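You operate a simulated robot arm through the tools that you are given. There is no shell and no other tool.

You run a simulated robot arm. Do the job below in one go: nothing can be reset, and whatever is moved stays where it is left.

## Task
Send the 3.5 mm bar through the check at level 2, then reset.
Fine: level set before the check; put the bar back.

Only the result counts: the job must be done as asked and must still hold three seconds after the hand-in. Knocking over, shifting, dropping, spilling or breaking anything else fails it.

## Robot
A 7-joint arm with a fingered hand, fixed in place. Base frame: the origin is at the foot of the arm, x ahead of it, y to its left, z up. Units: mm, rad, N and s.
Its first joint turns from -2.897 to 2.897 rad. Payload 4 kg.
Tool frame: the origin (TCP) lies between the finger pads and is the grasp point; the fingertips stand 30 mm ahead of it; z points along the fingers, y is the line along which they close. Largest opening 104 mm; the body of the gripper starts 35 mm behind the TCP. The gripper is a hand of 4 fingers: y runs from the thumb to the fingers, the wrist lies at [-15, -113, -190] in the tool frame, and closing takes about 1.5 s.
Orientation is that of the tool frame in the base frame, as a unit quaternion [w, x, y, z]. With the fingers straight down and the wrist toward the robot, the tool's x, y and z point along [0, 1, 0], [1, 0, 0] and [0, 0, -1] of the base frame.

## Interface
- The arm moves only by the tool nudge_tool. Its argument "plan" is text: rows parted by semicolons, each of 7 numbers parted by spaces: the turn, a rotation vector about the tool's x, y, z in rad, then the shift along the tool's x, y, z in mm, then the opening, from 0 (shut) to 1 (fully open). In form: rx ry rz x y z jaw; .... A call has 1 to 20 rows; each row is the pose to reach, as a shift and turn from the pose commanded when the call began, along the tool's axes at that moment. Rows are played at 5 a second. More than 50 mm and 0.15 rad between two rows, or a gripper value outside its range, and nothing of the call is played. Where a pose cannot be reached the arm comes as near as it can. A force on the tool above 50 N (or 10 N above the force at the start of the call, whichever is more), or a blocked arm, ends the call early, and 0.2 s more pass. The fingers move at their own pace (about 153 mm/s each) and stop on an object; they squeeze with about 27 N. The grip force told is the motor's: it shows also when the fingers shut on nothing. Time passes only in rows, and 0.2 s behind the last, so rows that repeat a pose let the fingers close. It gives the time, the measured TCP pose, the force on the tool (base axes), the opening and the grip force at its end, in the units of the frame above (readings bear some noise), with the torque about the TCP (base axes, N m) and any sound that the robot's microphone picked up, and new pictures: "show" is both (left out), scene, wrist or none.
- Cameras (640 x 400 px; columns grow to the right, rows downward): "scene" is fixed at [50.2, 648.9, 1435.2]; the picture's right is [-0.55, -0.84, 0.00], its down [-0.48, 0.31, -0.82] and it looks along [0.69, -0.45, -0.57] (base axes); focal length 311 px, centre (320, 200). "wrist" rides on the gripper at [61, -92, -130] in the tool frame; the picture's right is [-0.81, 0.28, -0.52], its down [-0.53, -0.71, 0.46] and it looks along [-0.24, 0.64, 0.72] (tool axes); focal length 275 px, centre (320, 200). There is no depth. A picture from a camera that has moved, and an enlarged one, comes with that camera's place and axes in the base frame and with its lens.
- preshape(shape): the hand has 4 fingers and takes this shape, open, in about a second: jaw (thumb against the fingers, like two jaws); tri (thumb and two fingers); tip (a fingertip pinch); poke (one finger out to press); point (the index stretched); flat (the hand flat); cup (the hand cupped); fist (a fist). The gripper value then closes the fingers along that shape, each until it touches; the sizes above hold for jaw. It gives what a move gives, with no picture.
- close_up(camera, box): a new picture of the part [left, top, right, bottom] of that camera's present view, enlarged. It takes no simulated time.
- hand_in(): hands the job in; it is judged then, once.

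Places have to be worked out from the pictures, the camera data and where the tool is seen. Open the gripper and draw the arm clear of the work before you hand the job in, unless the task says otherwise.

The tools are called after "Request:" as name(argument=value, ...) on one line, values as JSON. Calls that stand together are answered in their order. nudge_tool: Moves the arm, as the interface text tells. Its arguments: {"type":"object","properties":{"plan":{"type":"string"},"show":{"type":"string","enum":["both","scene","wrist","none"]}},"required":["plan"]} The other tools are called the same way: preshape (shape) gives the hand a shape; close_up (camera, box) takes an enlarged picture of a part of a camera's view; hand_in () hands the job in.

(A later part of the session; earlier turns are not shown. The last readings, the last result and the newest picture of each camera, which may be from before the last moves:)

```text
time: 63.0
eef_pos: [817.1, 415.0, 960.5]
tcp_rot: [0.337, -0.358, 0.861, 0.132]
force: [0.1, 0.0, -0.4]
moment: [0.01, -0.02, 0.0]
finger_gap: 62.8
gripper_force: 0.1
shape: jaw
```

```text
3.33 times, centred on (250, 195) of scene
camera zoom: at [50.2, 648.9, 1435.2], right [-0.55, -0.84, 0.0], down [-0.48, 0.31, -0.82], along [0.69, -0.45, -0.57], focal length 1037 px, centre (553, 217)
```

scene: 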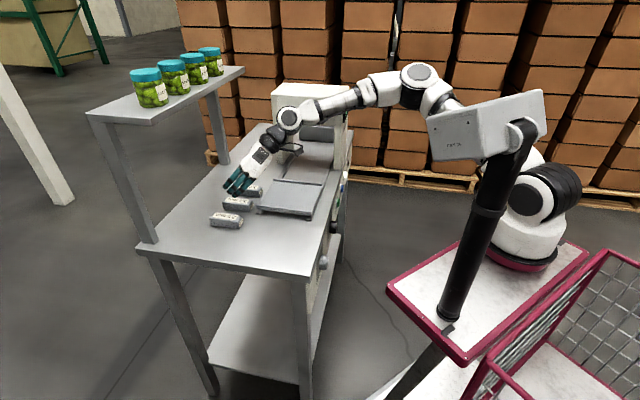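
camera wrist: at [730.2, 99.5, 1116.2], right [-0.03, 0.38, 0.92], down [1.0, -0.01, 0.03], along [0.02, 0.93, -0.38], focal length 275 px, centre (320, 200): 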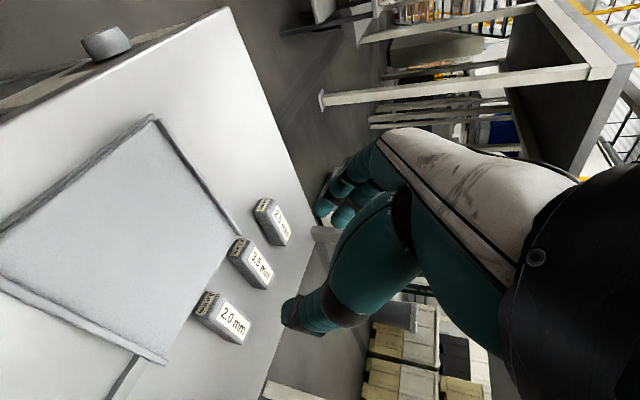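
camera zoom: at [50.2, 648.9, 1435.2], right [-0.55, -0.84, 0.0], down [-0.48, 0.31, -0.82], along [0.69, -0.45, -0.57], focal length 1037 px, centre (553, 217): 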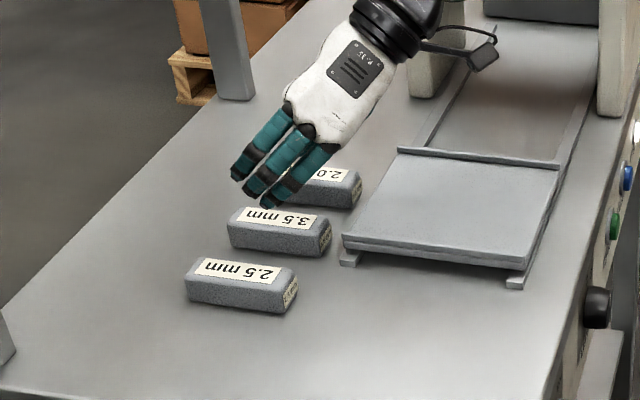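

This view with the known f=284 gives bar top z≈892, n≈891 — consistent. For a deeper grip I reduce the tilt to ~25° and settle at z≈945 above the bar.

Request:
nudge_tool(plan="0 .1 0 1 0 6 0.6;0 .2 0 2 0 12 0.6;0 .3 0 2 0 18.5 0.6;0 .3 0 2 0 18.5 0.6")

Request:
close_up(camera="wrist", box=[150, 120, 400, 400])

Request:
close_up(camera="scene", box=[185, 135, 315, 255])

```text
time: 64.0
eef_pos: [824.5, 423.1, 942.8]
tcp_rot: [0.204, -0.374, 0.902, 0.076]
force: [-0.1, 0.7, -0.1]
moment: [-0.03, 0.02, 0.01]
finger_gap: 62.8
gripper_force: 0.0
shape: jaw
camera wrist: at [809.4, 281.0, 1035.7], right [0.16, 0.56, 0.81], down [0.98, -0.03, -0.18], along [-0.07, 0.82, -0.56], focal length 275 px, centre (320, 200)
```

scene: 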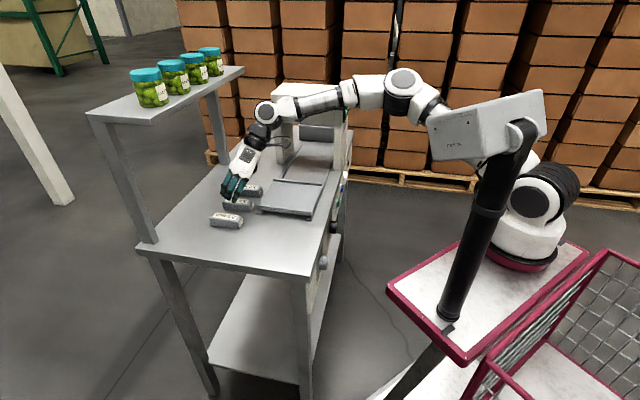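
wrist: 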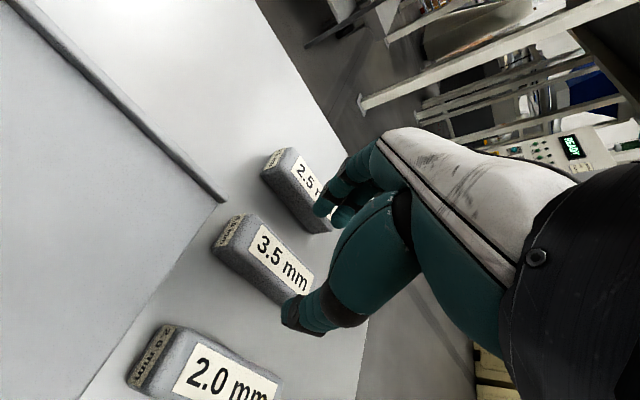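

```text
1.43 times, centred on (275, 260) of wrist
camera zoom: at [809.4, 281.0, 1035.7], right [0.16, 0.56, 0.81], down [0.98, -0.03, -0.18], along [-0.07, 0.82, -0.56], focal length 393 px, centre (384, 114)
```

zoom: 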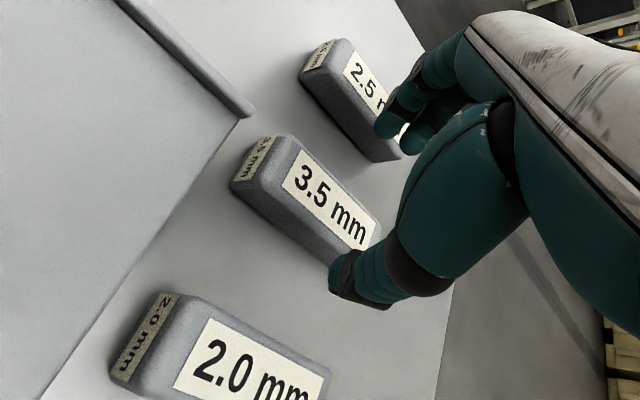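

```text
3.33 times, centred on (250, 195) of scene
camera zoom: at [50.2, 648.9, 1435.2], right [-0.55, -0.84, 0.0], down [-0.48, 0.31, -0.82], along [0.69, -0.45, -0.57], focal length 1037 px, centre (553, 217)
```

zoom: 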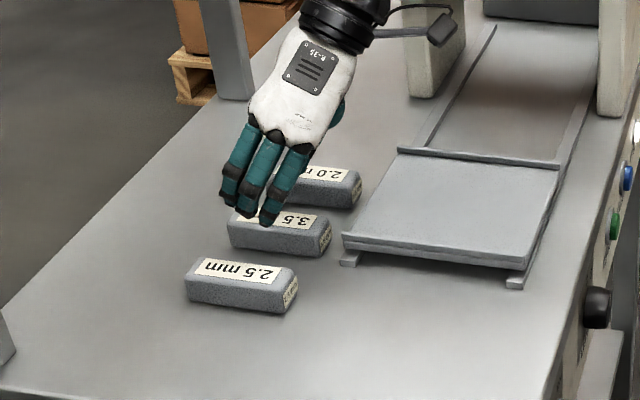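

Tilt is now 25° and the TCP is on the bar's centreline (f=283.8) with the tips near its middle; the CAM box is unmoved. I descend 33 mm with the half-open hand.

Request:
nudge_tool(plan="0 0 0 3.6 0 7.5 0.6;0 0 0 7.2 0 15 0.6;0 0 0 10.8 0 22.5 0.6;0 0 0 14 0 30 0.6;0 0 0 14 0 30 0.6")

Request:
close_up(camera="wrist", box=[150, 120, 400, 400])

Request:
close_up(camera="scene", box=[195, 155, 295, 245])

```text
time: 65.2
eef_pos: [822.8, 422.2, 909.7]
tcp_rot: [0.204, -0.374, 0.901, 0.077]
force: [-0.4, 0.1, 0.2]
moment: [0.01, -0.02, -0.01]
finger_gap: 62.6
gripper_force: 0.0
shape: jaw
camera wrist: at [808.4, 280.5, 1001.6], right [0.16, 0.56, 0.81], down [0.98, -0.03, -0.18], along [-0.07, 0.83, -0.56], focal length 275 px, centre (320, 200)
```

scene: 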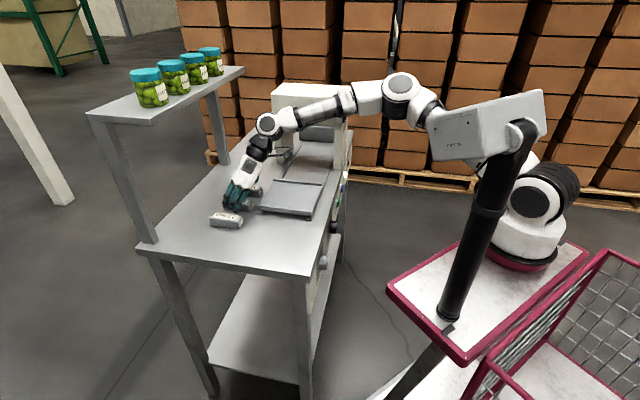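
wrist: 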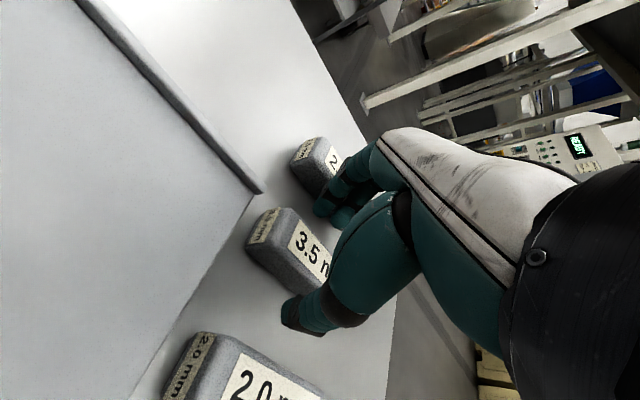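

```text
1.43 times, centred on (275, 260) of wrist
camera zoom: at [808.4, 280.5, 1001.6], right [0.16, 0.56, 0.81], down [0.98, -0.03, -0.18], along [-0.07, 0.83, -0.56], focal length 393 px, centre (384, 114)
```

zoom: 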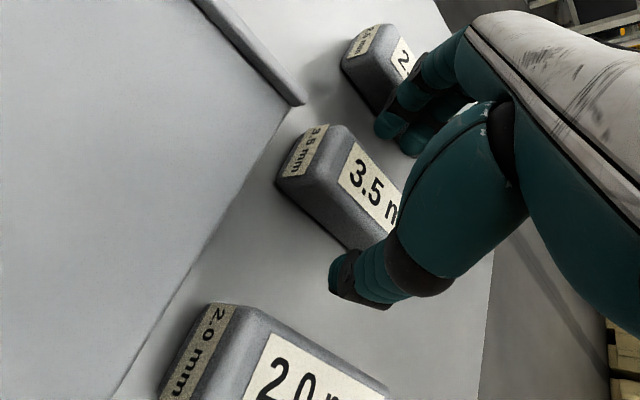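

```text
4.44 times, centred on (245, 200) of scene
camera zoom: at [50.2, 648.9, 1435.2], right [-0.55, -0.84, 0.0], down [-0.48, 0.31, -0.82], along [0.69, -0.45, -0.57], focal length 1382 px, centre (653, 200)
```

zoom: 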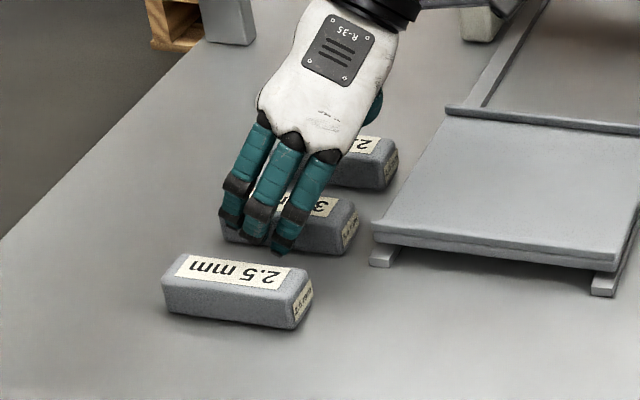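

Fingers and thumb straddle the 3.5 bar without touching the others, but they sit ~20 mm toward its far end. I shift 18 mm toward the robot and lower 3 mm.

Request:
nudge_tool(plan="0 0 0 8 0 -4 0.6;0 0 0 16.3 0 -7.6 0.6;0 0 0 17.6 0 -4.9 0.6;0 0 0 17.6 0 -4.9 0.6", show="none")

Request:
close_up(camera="scene", box=[195, 155, 295, 245])

Request:
close_up(camera="wrist", box=[150, 120, 400, 400])

```text
time: 66.2
eef_pos: [810.5, 409.3, 905.4]
tcp_rot: [0.204, -0.374, 0.901, 0.076]
force: [-0.3, 0.9, -0.2]
moment: [0.03, 0.04, -0.01]
finger_gap: 62.9
gripper_force: 0.1
shape: jaw
```

```text
4.44 times, centred on (245, 200) of scene
camera zoom: at [50.2, 648.9, 1435.2], right [-0.55, -0.84, 0.0], down [-0.48, 0.31, -0.82], along [0.69, -0.45, -0.57], focal length 1382 px, centre (653, 200)
```

zoom: 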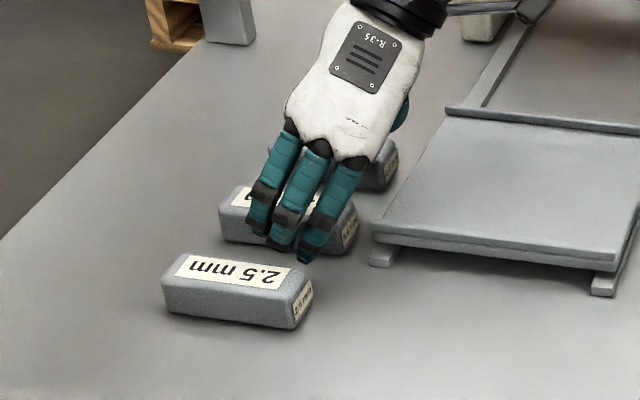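

```text
1.43 times, centred on (275, 260) of wrist
camera zoom: at [795.5, 267.7, 998.7], right [0.16, 0.56, 0.81], down [0.98, -0.03, -0.18], along [-0.07, 0.83, -0.56], focal length 393 px, centre (384, 114)
```

zoom: 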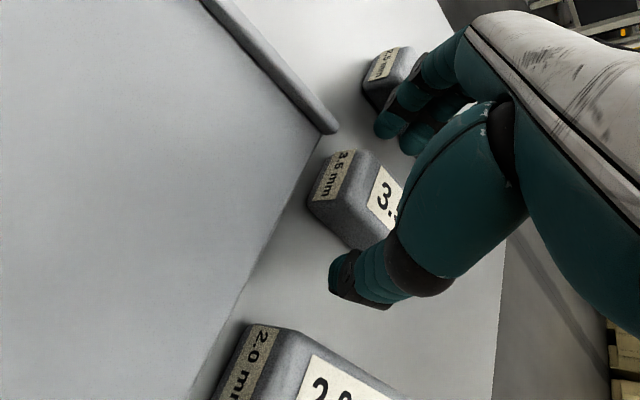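

The fingers are now centred on the bar. I close the hand slowly.

Request:
nudge_tool(plan="0 0 0 0 0 0 0.5;0 0 0 0 0 0 0.4;0 0 0 0 0 0 0.3;0 0 0 0 0 0 0.2;0 0 0 0 0 0 0.1;0 0 0 0 0 0 0;0 0 0 0 0 0 0;0 0 0 0 0 0 0;0 0 0 0 0 0 0", show="none")

Request:
close_up(camera="scene", box=[195, 155, 295, 245])

Request:
close_up(camera="wrist", box=[150, 120, 400, 400])

```text
time: 68.2
eef_pos: [810.9, 411.7, 904.8]
tcp_rot: [0.205, -0.375, 0.901, 0.077]
force: [0.1, 0.1, 0.2]
moment: [0.03, -0.04, -0.04]
finger_gap: 27.3
gripper_force: 27.2
shape: jaw
```

```text
4.44 times, centred on (245, 200) of scene
camera zoom: at [50.2, 648.9, 1435.2], right [-0.55, -0.84, 0.0], down [-0.48, 0.31, -0.82], along [0.69, -0.45, -0.57], focal length 1382 px, centre (653, 200)
```

zoom: 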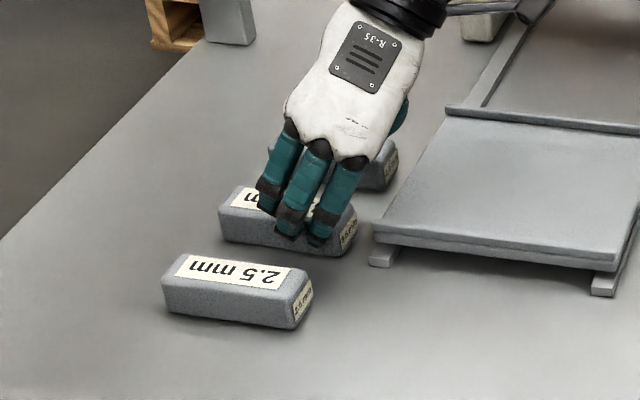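

```text
1.43 times, centred on (275, 260) of wrist
camera zoom: at [795.6, 267.8, 998.7], right [0.16, 0.56, 0.81], down [0.98, -0.03, -0.18], along [-0.07, 0.83, -0.56], focal length 393 px, centre (384, 114)
```

zoom: 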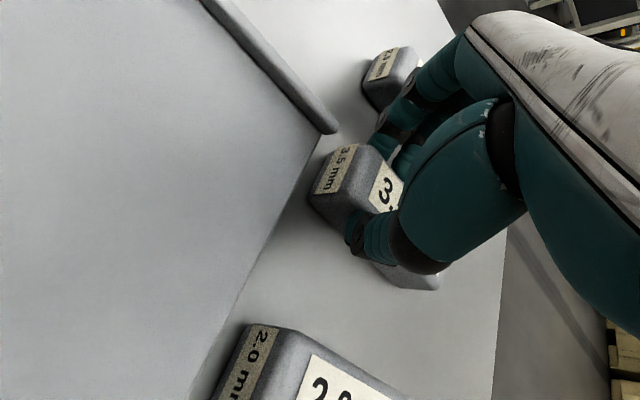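

Bar gripped (gap 27.3 mm, no side forces). I lift it 40 mm straight up.

Request:
nudge_tool(plan="0 0 0 -4.3 0 -9.1 0;0 0 0 -8.5 0 -18.2 0;0 0 0 -12.8 0 -27.2 0;0 0 0 -17 0 -36.3 0;0 0 0 -17 0 -36.3 0")

Request:
close_up(camera="scene", box=[195, 145, 325, 245])

Request:
close_up(camera="wrist", box=[150, 120, 400, 400])

```text
time: 69.4
eef_pos: [810.3, 410.4, 945.8]
tcp_rot: [0.203, -0.374, 0.902, 0.079]
force: [-0.7, -0.3, -1.3]
moment: [-0.01, 0.04, 0.01]
finger_gap: 27.2
gripper_force: 27.0
shape: jaw
camera wrist: at [794.6, 267.8, 1039.4], right [0.16, 0.56, 0.81], down [0.98, -0.03, -0.18], along [-0.07, 0.83, -0.56], focal length 275 px, centre (320, 200)
```

scene: 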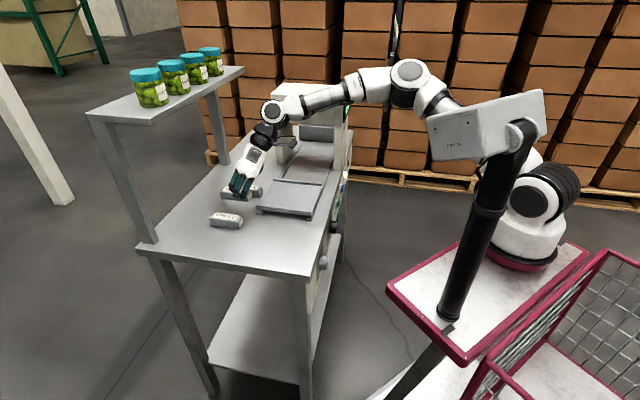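
wrist: 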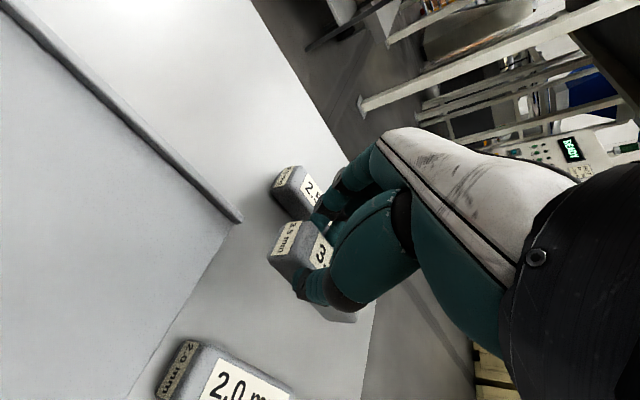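

```text
4.00 times, centred on (260, 195) of scene
camera zoom: at [50.2, 648.9, 1435.2], right [-0.55, -0.84, 0.0], down [-0.48, 0.31, -0.82], along [0.69, -0.45, -0.57], focal length 1244 px, centre (560, 220)
```

zoom: 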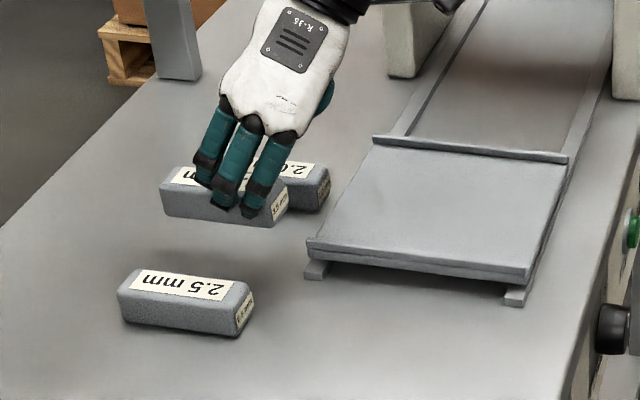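

```text
1.43 times, centred on (275, 260) of wrist
camera zoom: at [794.6, 267.8, 1039.4], right [0.16, 0.56, 0.81], down [0.98, -0.03, -0.18], along [-0.07, 0.83, -0.56], focal length 393 px, centre (384, 114)
```

zoom: 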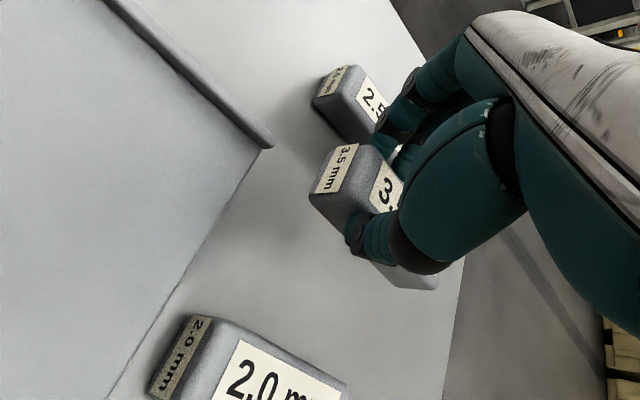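

The bar hangs level in the grip. I carry it toward the robot over the tray's left edge, then right to the tray centre.

Request:
nudge_tool(plan="0 0 0 24.5 0 -13.3 0;0 0 0 49 0 -26.6 0;0 0 0 73.6 0 -39.8 0;0 0 0 98.2 0 -53.1 0;0 0 0 122.7 0 -66.4 0;0 0 0 122.7 -24 -66 0;0 0 0 122.7 -48 -66 0;0 0 0 122.7 -72 -66 0;0 0 0 122.7 -72 -66 0")

Request:
close_up(camera="scene", box=[225, 145, 355, 245])

Request:
close_up(camera="wrist", box=[100, 80, 400, 400])

```text
time: 71.4
eef_pos: [762.1, 260.9, 956.1]
tcp_rot: [0.205, -0.374, 0.901, 0.077]
force: [0.2, -0.6, -0.9]
moment: [-0.02, 0.05, -0.01]
finger_gap: 27.0
gripper_force: 27.6
shape: jaw
camera wrist: at [746.8, 118.1, 1048.5], right [0.16, 0.56, 0.81], down [0.98, -0.03, -0.17], along [-0.07, 0.83, -0.56], focal length 275 px, centre (320, 200)
```

scene: 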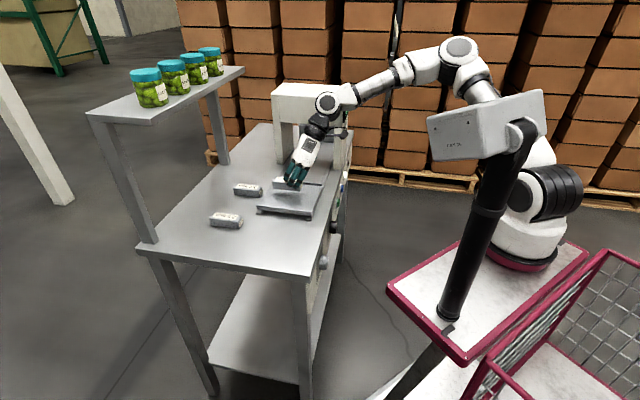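
wrist: 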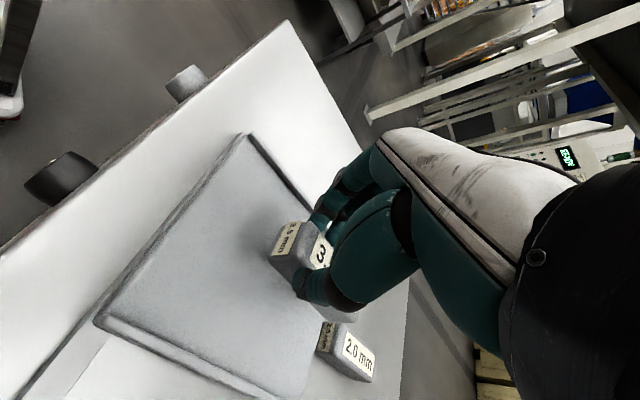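

```text
4.00 times, centred on (290, 195) of scene
camera zoom: at [50.2, 648.9, 1435.2], right [-0.55, -0.84, 0.0], down [-0.48, 0.31, -0.82], along [0.69, -0.45, -0.57], focal length 1244 px, centre (440, 220)
```

zoom: 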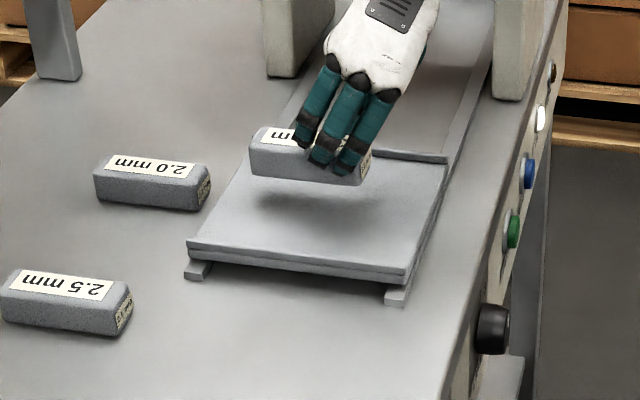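

```text
1.25 times, centred on (250, 240) of wrist
camera zoom: at [746.8, 118.1, 1048.5], right [0.16, 0.56, 0.81], down [0.98, -0.03, -0.17], along [-0.07, 0.83, -0.56], focal length 344 px, centre (408, 150)
```

zoom: 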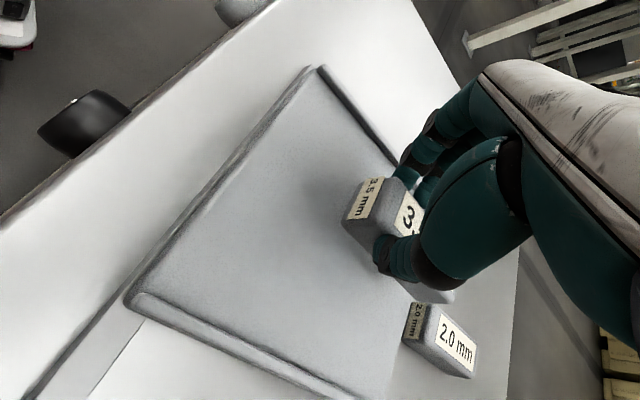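

The bar is centred above the tray (its shadow falls mid-plate). I lower 33 mm and check.

Request:
nudge_tool(plan="0 0 0 3.5 0 7.5 0;0 0 0 7 0 15 0;0 0 0 10.5 0 22.5 0;0 0 0 14 0 30 0;0 0 0 14 0 30 0", show="none")

Request:
close_up(camera="scene", box=[250, 160, 340, 230])

Request:
close_up(camera="wrist", box=[100, 80, 400, 400])

```text
time: 72.6
eef_pos: [762.8, 260.9, 925.2]
tcp_rot: [0.208, -0.374, 0.901, 0.079]
force: [-4.3, -5.8, 43.4]
moment: [0.36, -0.23, -0.08]
finger_gap: 30.2
gripper_force: 27.6
shape: jaw
```

```text
5.71 times, centred on (295, 195) of scene
camera zoom: at [50.2, 648.9, 1435.2], right [-0.55, -0.84, 0.0], down [-0.48, 0.31, -0.82], along [0.69, -0.45, -0.57], focal length 1777 px, centre (463, 229)
```

zoom: 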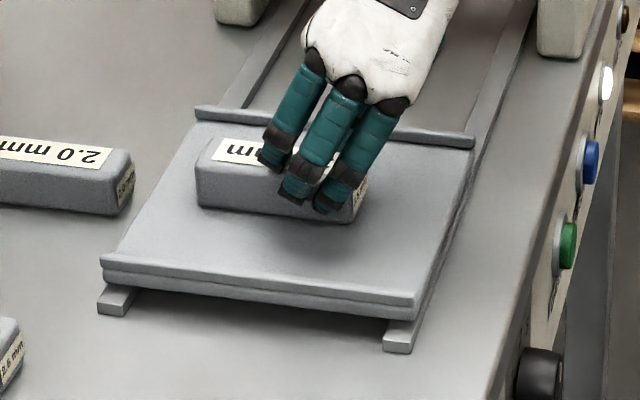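

```text
1.25 times, centred on (250, 240) of wrist
camera zoom: at [745.3, 117.8, 1016.8], right [0.16, 0.56, 0.81], down [0.98, -0.03, -0.17], along [-0.07, 0.83, -0.56], focal length 344 px, centre (408, 150)
```

zoom: 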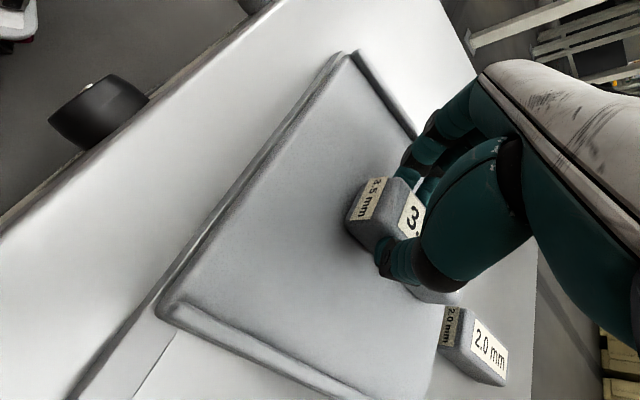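

The bar already rests on the tray (43 N). I ease up 2.5 mm, open the hand, and then lift away.

Request:
nudge_tool(plan="0 0 0 -1 0 -2.3 0;0 0 0 -1 0 -2.3 0;0 0 0 -1 0 -2.3 0.3;0 0 0 -1 0 -2.3 0.45;0 0 0 -1 0 -2.3 0.6;0 0 0 -1 0 -2.3 0.6;0 0 0 -8 0 -17 0.6;0 0 0 -16 0 -34 0.6;0 0 0 -25 0 -53 0.6;0 0 0 -25 0 -53 0.6")

Request:
close_up(camera="scene", box=[225, 145, 355, 245])

Request:
close_up(camera="wrist", box=[0, 80, 400, 400])

```text
time: 74.8
eef_pos: [761.8, 259.8, 980.1]
tcp_rot: [0.204, -0.374, 0.902, 0.077]
force: [-0.7, 0.3, -0.2]
moment: [0.0, 0.0, -0.02]
finger_gap: 62.0
gripper_force: 0.1
shape: jaw
camera wrist: at [746.9, 118.2, 1073.6], right [0.16, 0.56, 0.81], down [0.98, -0.03, -0.18], along [-0.07, 0.83, -0.56], focal length 275 px, centre (320, 200)
```

scene: 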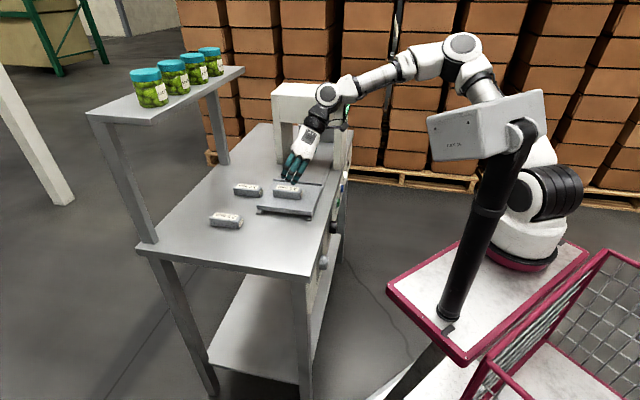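
wrist: 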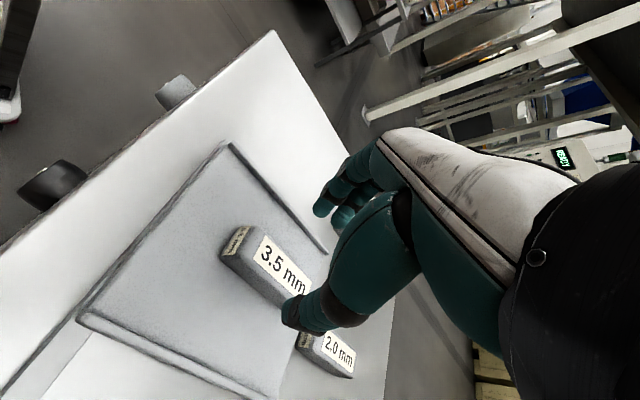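

```text
4.00 times, centred on (290, 195) of scene
camera zoom: at [50.2, 648.9, 1435.2], right [-0.55, -0.84, 0.0], down [-0.48, 0.31, -0.82], along [0.69, -0.45, -0.57], focal length 1244 px, centre (440, 220)
```

zoom: 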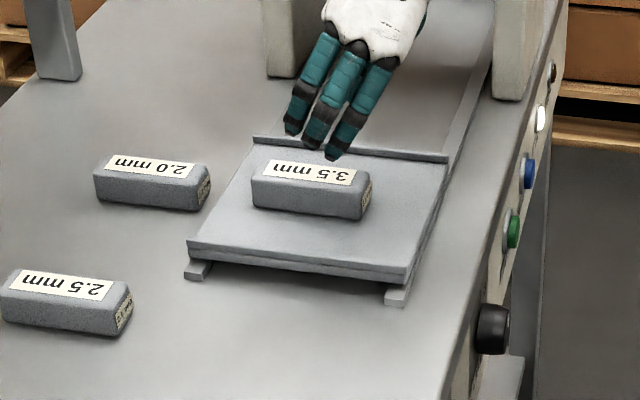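

```text
1.25 times, centred on (200, 240) of wrist
camera zoom: at [746.9, 118.2, 1073.6], right [0.16, 0.56, 0.81], down [0.98, -0.03, -0.18], along [-0.07, 0.83, -0.56], focal length 344 px, centre (470, 150)
```

zoom: 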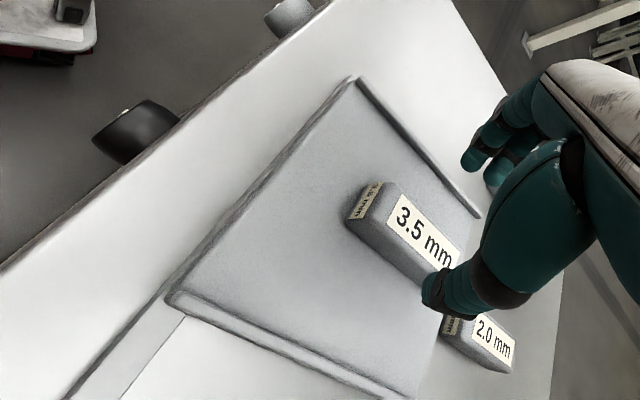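

The bar sits squarely on the tray. Now I go to press CHECK: back off toward the robot, then right, rotating the fingers to horizontal, then down in front of the green button.

Request:
nudge_tool(plan="0 -.14 0 38.6 0 -18.1 0.6;0 -.28 0 77.3 0 -36.2 0.6;0 -.42 0 115.9 0 -54.3 0.6;0 -.56 0 154.6 0 -72.4 0.6;0 -.7 0 193.2 0 -90.5 0.6;0 -.84 0 193.2 -46 -90 0.6;0 -.98 0 193.2 -92 -89.5 0.6;0 -1.137 0 193.2 -138 -89 0.6;0 -1.137 0 210.7 -138 -51.6 0.6;0 -1.137 0 228.2 -138 -14.3 0.6;0 -1.137 0 245.8 -138 23.1 0.6;0 -1.137 0 263.3 -138 60.4 0.6;0 -1.137 0 280.8 -138 97.8 0.6;0 -1.137 0 280.8 -138 97.8 0.6")

```text
refused: row 8 steps farther than a row can; nothing moved
```

One row turned slightly too far; I even out the rotation steps and resend.

Request:
nudge_tool(plan="0 -.142 0 38.6 0 -18.1 0.6;0 -.284 0 77.3 0 -36.2 0.6;0 -.426 0 115.9 0 -54.3 0.6;0 -.568 0 154.6 0 -72.4 0.6;0 -.71 0 193.2 0 -90.5 0.6;0 -.852 0 193.2 -46 -90 0.6;0 -.994 0 193.2 -92 -89.5 0.6;0 -1.136 0 193.2 -138 -89 0.6;0 -1.136 0 210.7 -138 -51.6 0.6;0 -1.136 0 228.2 -138 -14.3 0.6;0 -1.136 0 245.8 -138 23.1 0.6;0 -1.136 0 263.3 -138 60.4 0.6;0 -1.136 0 280.8 -138 97.8 0.6;0 -1.136 0 280.8 -138 97.8 0.6")

```text
time: 77.8
eef_pos: [708.5, 13.1, 807.2]
tcp_rot: [0.649, -0.278, 0.659, 0.261]
force: [0.0, 0.3, 0.0]
moment: [0.0, 0.0, 0.03]
finger_gap: 62.3
gripper_force: 0.0
shape: jaw
out of reach, approached as far as the arm can: row 5, 12, 13, 14
camera wrist: at [678.8, -144.3, 750.0], right [-0.56, -0.14, 0.82], down [0.83, -0.17, 0.54], along [0.06, 0.97, 0.22], focal length 275 px, centre (320, 200)
```

scene: 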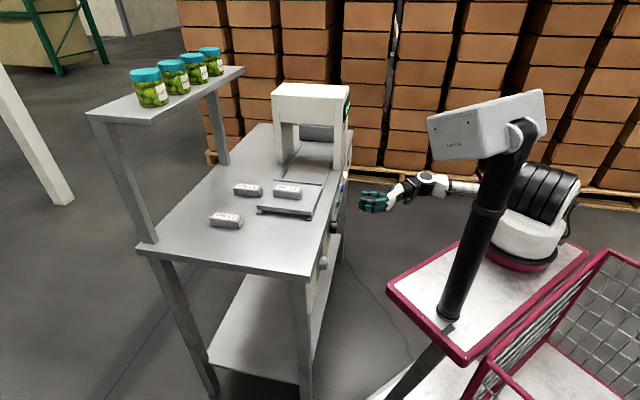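
wrist: 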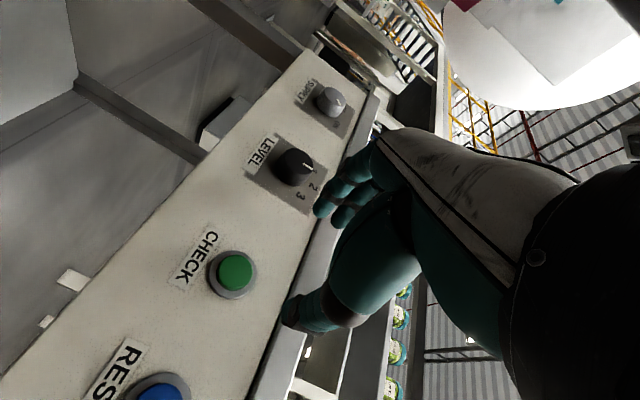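

The view shows LEVEL, CHECK and RESET; z stopped at 807 (posture limit). I check the LEVEL marker here.

Request:
close_up(camera="wrist", box=[230, 60, 370, 230])

Request:
close_up(camera="wrist", box=[80, 200, 380, 400])

```text
2.35 times, centred on (300, 145) of wrist
camera zoom: at [678.8, -144.3, 750.0], right [-0.56, -0.14, 0.82], down [0.83, -0.17, 0.54], along [0.06, 0.97, 0.22], focal length 648 px, centre (367, 329)
```

zoom: 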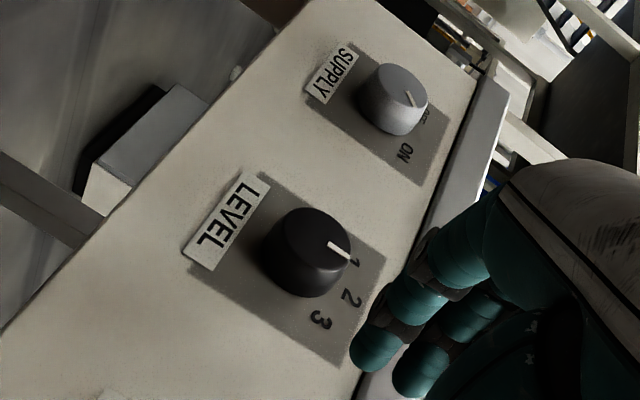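

```text
2.00 times, centred on (230, 300) of wrist
camera zoom: at [678.8, -144.3, 750.0], right [-0.56, -0.14, 0.82], down [0.83, -0.17, 0.54], along [0.06, 0.97, 0.22], focal length 551 px, centre (500, 0)
```

zoom: 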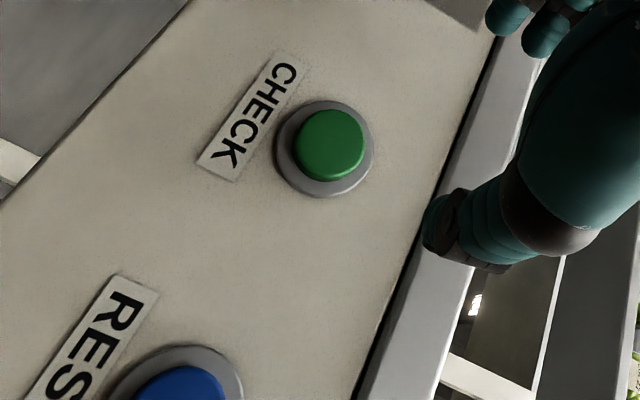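

LEVEL points at 2 (marker direction matches the "2" label once parallax is accounted for). I shape the hand to poke here, with ~109 mm between TCP and the button.

Request:
preshape(shape="poke")

Request:
close_up(camera="wrist", box=[0, 0, 640, 400])

Request:
close_up(camera="scene", box=[310, 160, 450, 250])

```text
time: 78.7
eef_pos: [707.9, 14.6, 807.7]
tcp_rot: [0.65, -0.278, 0.658, 0.259]
force: [-0.1, -0.6, 0.5]
moment: [0.03, 0.05, 0.02]
finger_gap: 0.0
gripper_force: 0.0
shape: poke
```

```text
1.00 times, centred on (320, 200) of wrist (not enlarged: the box is as wide or as high as the picture)
camera zoom: at [678.8, -144.3, 750.3], right [-0.56, -0.14, 0.82], down [0.83, -0.17, 0.54], along [0.06, 0.97, 0.22], focal length 275 px, centre (320, 200)
```

zoom: 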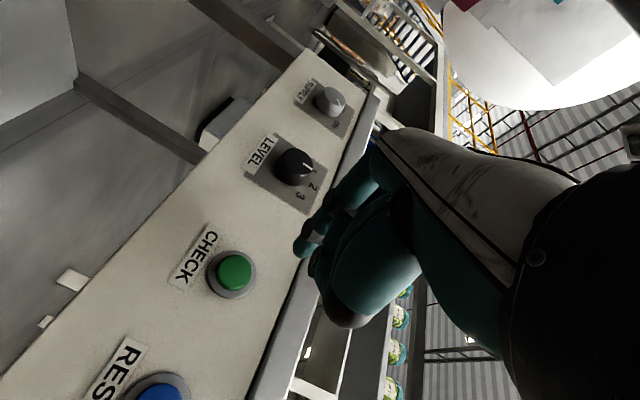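

```text
4.44 times, centred on (380, 205) of scene
camera zoom: at [50.2, 648.9, 1435.2], right [-0.55, -0.84, 0.0], down [-0.48, 0.31, -0.82], along [0.69, -0.45, -0.57], focal length 1382 px, centre (53, 178)
```

zoom: 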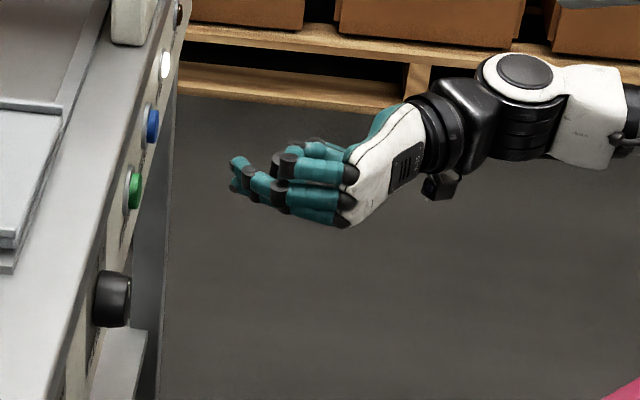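

The poke fingertip lies ~31 mm ahead of the TCP and slightly low. I move to ~15 mm in front of CHECK.

Request:
nudge_tool(plan="0 0 0 8 -1.4 21 0;0 0 0 16 -2.8 42 0;0 0 0 24.5 -4 63 0;0 0 0 24.5 -4 63 0")

Request:
close_up(camera="scene", box=[310, 160, 410, 250])

Request:
close_up(camera="wrist", box=[180, 160, 400, 360])

```text
time: 79.7
eef_pos: [750.9, 62.3, 808.1]
tcp_rot: [0.652, -0.277, 0.656, 0.26]
force: [-0.5, 0.6, -0.8]
moment: [-0.01, 0.0, -0.02]
finger_gap: 0.0
gripper_force: 27.1
shape: jaw
out of reach, approached as far as the arm can: row 1, 2, 3, 4
camera wrist: at [721.8, -95.7, 750.8], right [-0.56, -0.15, 0.81], down [0.82, -0.17, 0.54], along [0.06, 0.97, 0.22], focal length 275 px, centre (320, 200)
```

scene: 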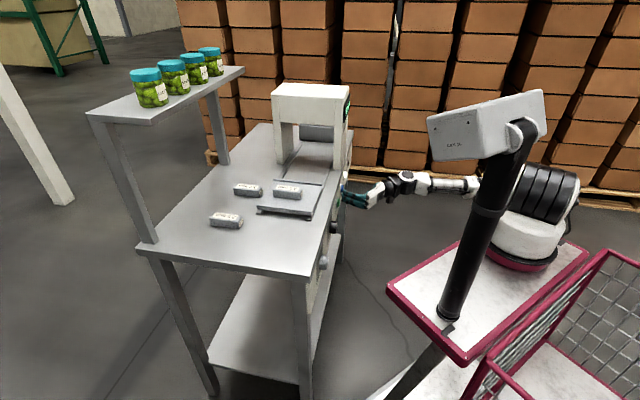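
wrist: 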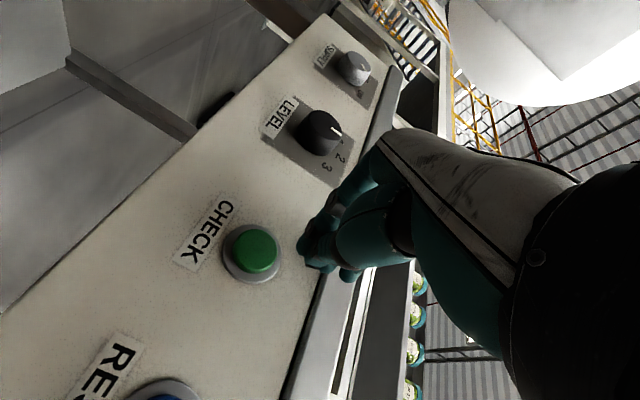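

```text
4.44 times, centred on (360, 205) of scene
camera zoom: at [50.2, 648.9, 1435.2], right [-0.55, -0.84, 0.0], down [-0.48, 0.31, -0.82], along [0.69, -0.45, -0.57], focal length 1382 px, centre (142, 178)
```

zoom: 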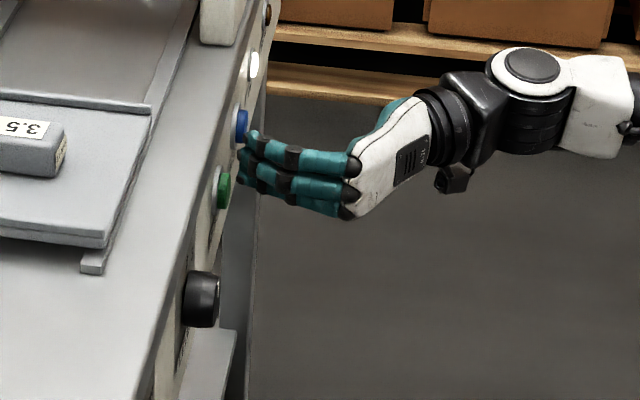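

```text
2.00 times, centred on (290, 260) of wrist
camera zoom: at [721.8, -95.7, 750.8], right [-0.56, -0.15, 0.81], down [0.82, -0.17, 0.54], along [0.06, 0.97, 0.22], focal length 551 px, centre (380, 80)
```

zoom: 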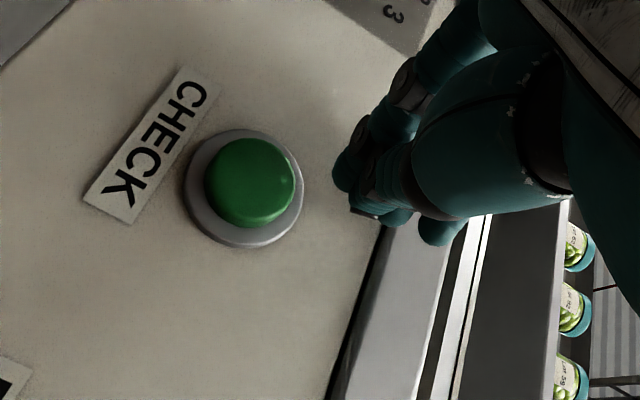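

The jaw value switched the hand back to a closed jaw, which works as a poker too, but z won't go below 808 with horizontal fingers. I back off and pitch the fingers 30° downward so the wrist stays higher, then line up in front of CHECK.

Request:
nudge_tool(plan="0 0 0 0 0 -25 0;0 .13 0 0 0 -25 0;0 .26 0 0 0 -25 0;0 .39 0 2 -2 -25 0;0 .52 0 4 -4 -25 0;0 .52 0 8.6 -6.6 -10 0;0 .52 0 8.6 -6.6 0 0;0 .52 0 8.6 -6.6 0 0")

Request:
close_up(camera="scene", box=[310, 160, 410, 250])

Request:
close_up(camera="wrist", box=[180, 160, 400, 360])

```text
time: 81.5
eef_pos: [757.1, 57.4, 798.7]
tcp_rot: [0.468, -0.334, 0.797, 0.187]
force: [0.3, -0.4, -0.8]
moment: [-0.02, 0.0, -0.02]
finger_gap: 0.0
gripper_force: 26.6
shape: jaw
out of reach, approached as far as the arm can: row 1
camera wrist: at [718.8, -109.2, 810.2], right [-0.24, 0.17, 0.96], down [0.97, -0.04, 0.25], along [0.08, 0.99, -0.15], focal length 275 px, centre (320, 200)
```

scene: 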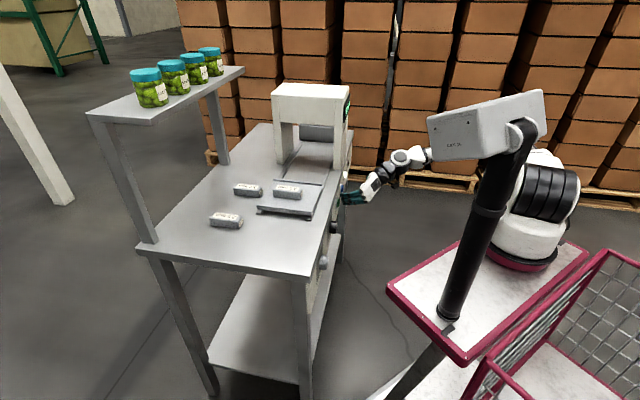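
wrist: 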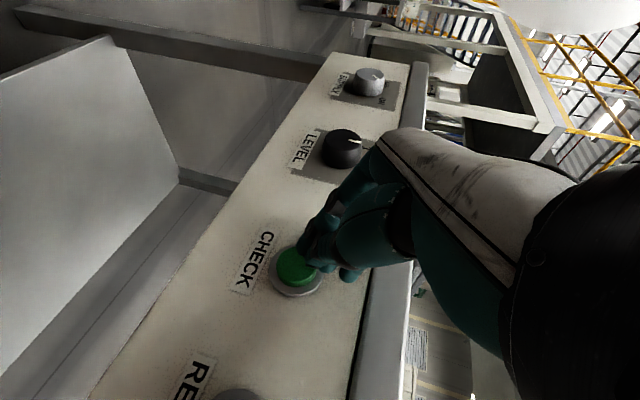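

```text
4.44 times, centred on (360, 205) of scene
camera zoom: at [50.2, 648.9, 1435.2], right [-0.55, -0.84, 0.0], down [-0.48, 0.31, -0.82], along [0.69, -0.45, -0.57], focal length 1382 px, centre (142, 178)
```

zoom: 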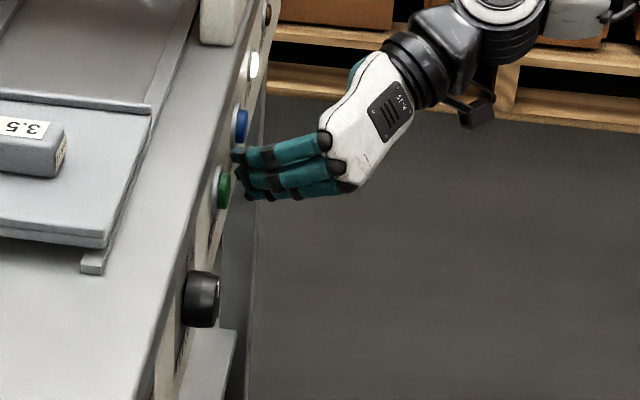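

```text
2.00 times, centred on (290, 260) of wrist
camera zoom: at [718.8, -109.2, 810.2], right [-0.24, 0.17, 0.96], down [0.97, -0.04, 0.25], along [0.08, 0.99, -0.15], focal length 551 px, centre (380, 80)
```

zoom: 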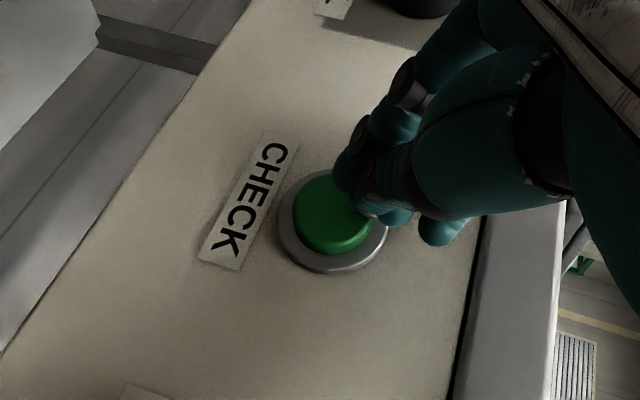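

The fingertips are lined up just in front of CHECK. I press along the finger direction in small steps and then look.

Request:
nudge_tool(plan="0 0 0 0 0 7 0;0 0 0 0 0 14 0;0 0 0 0 0 18 0;0 0 0 0 0 21 0;0 0 0 0 0 23 0;0 0 0 0 0 23 0")

Request:
close_up(camera="scene", box=[310, 160, 410, 250])

Request:
close_up(camera="wrist", box=[180, 160, 400, 360])

```text
time: 82.9
eef_pos: [770.8, 69.8, 788.3]
tcp_rot: [0.468, -0.332, 0.797, 0.188]
force: [-26.5, -32.4, 5.4]
moment: [-0.02, -0.16, -0.31]
finger_gap: 0.0
gripper_force: 26.4
shape: jaw
heard: click
camera wrist: at [732.7, -97.7, 798.9], right [-0.24, 0.17, 0.96], down [0.97, -0.04, 0.25], along [0.08, 0.99, -0.15], focal length 275 px, centre (320, 200)
```

scene: 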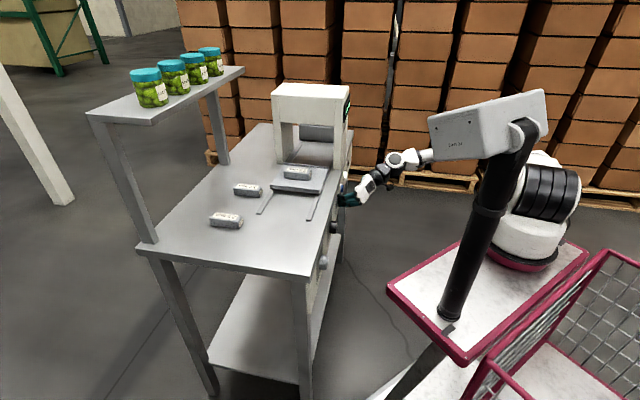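
wrist: 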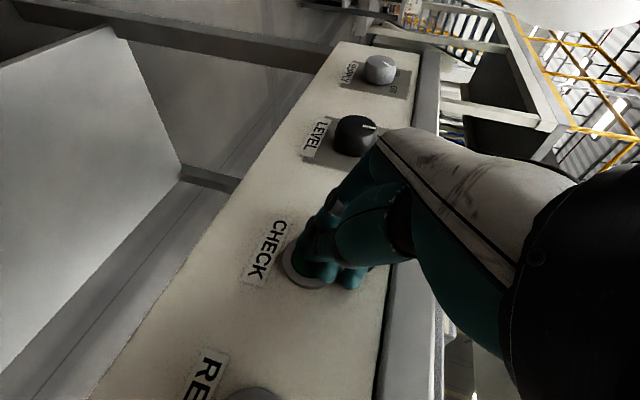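

```text
4.44 times, centred on (360, 205) of scene
camera zoom: at [50.2, 648.9, 1435.2], right [-0.55, -0.84, 0.0], down [-0.48, 0.31, -0.82], along [0.69, -0.45, -0.57], focal length 1382 px, centre (142, 178)
```

zoom: 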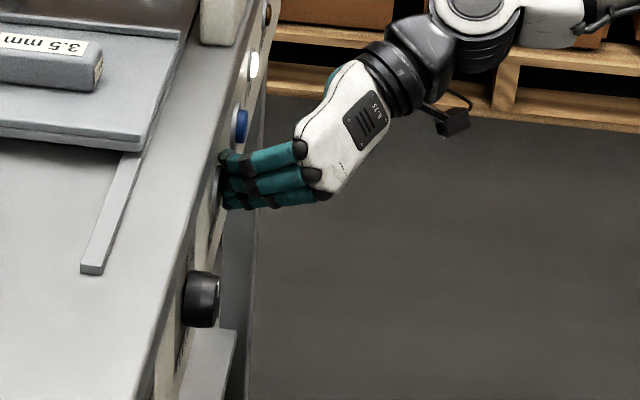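

```text
2.00 times, centred on (290, 260) of wrist
camera zoom: at [732.7, -97.7, 798.9], right [-0.24, 0.17, 0.96], down [0.97, -0.04, 0.25], along [0.08, 0.99, -0.15], focal length 551 px, centre (380, 80)
```

zoom: 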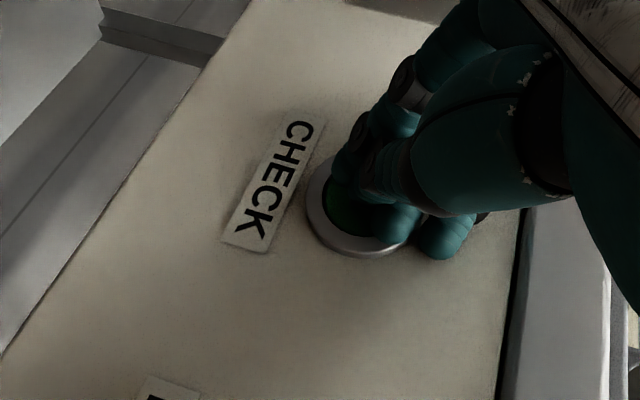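

A click, and the tray with the bar is travelling into the arch. I release the button, back off and wait, watching the display.

Request:
nudge_tool(plan="0 0 0 0 0 -10 0;0 0 0 0 0 -25 0;0 0 0 0 0 -40 0;0 0 0 0 0 -40 0;0 0 0 0 0 -40 0;0 0 0 0 0 -40 0;0 0 0 0 0 -40 0;0 0 0 0 0 -40 0")

Request:
close_up(camera="scene", box=[230, 70, 370, 230])

```text
time: 84.7
eef_pos: [745.6, 46.0, 806.6]
tcp_rot: [0.468, -0.333, 0.797, 0.188]
force: [0.5, -0.2, -0.2]
moment: [0.03, 0.0, 0.02]
finger_gap: 0.0
gripper_force: 27.1
shape: jaw
camera wrist: at [708.8, -120.4, 818.7], right [-0.24, 0.17, 0.96], down [0.97, -0.04, 0.25], along [0.08, 0.99, -0.15], focal length 275 px, centre (320, 200)
```

scene: 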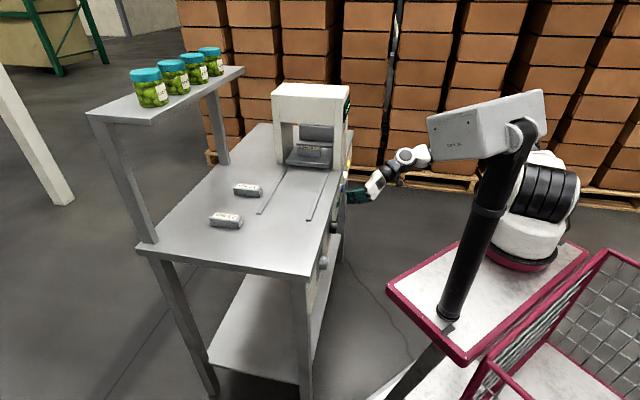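
wrist: 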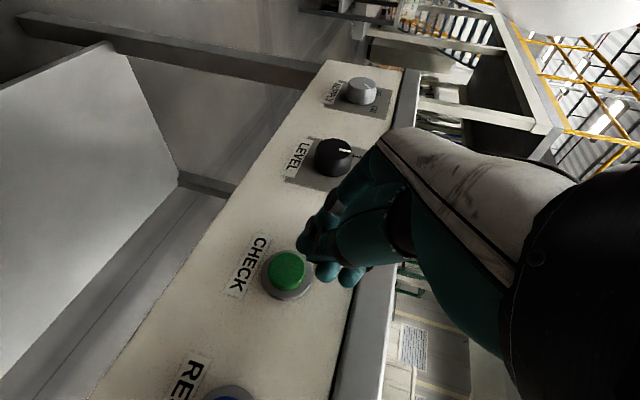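

```text
2.50 times, centred on (300, 150) of scene
camera zoom: at [50.2, 648.9, 1435.2], right [-0.55, -0.84, 0.0], down [-0.48, 0.31, -0.82], along [0.69, -0.45, -0.57], focal length 778 px, centre (370, 325)
```

zoom: 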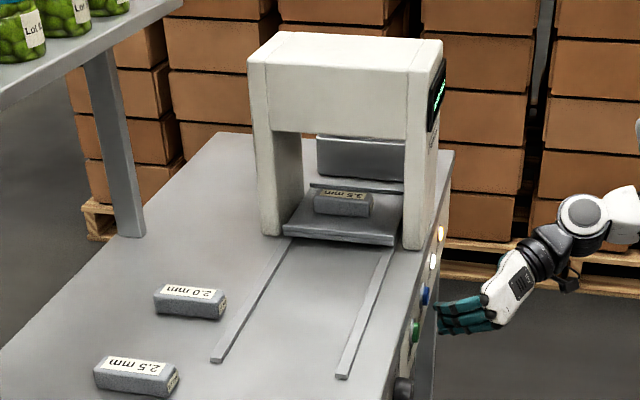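

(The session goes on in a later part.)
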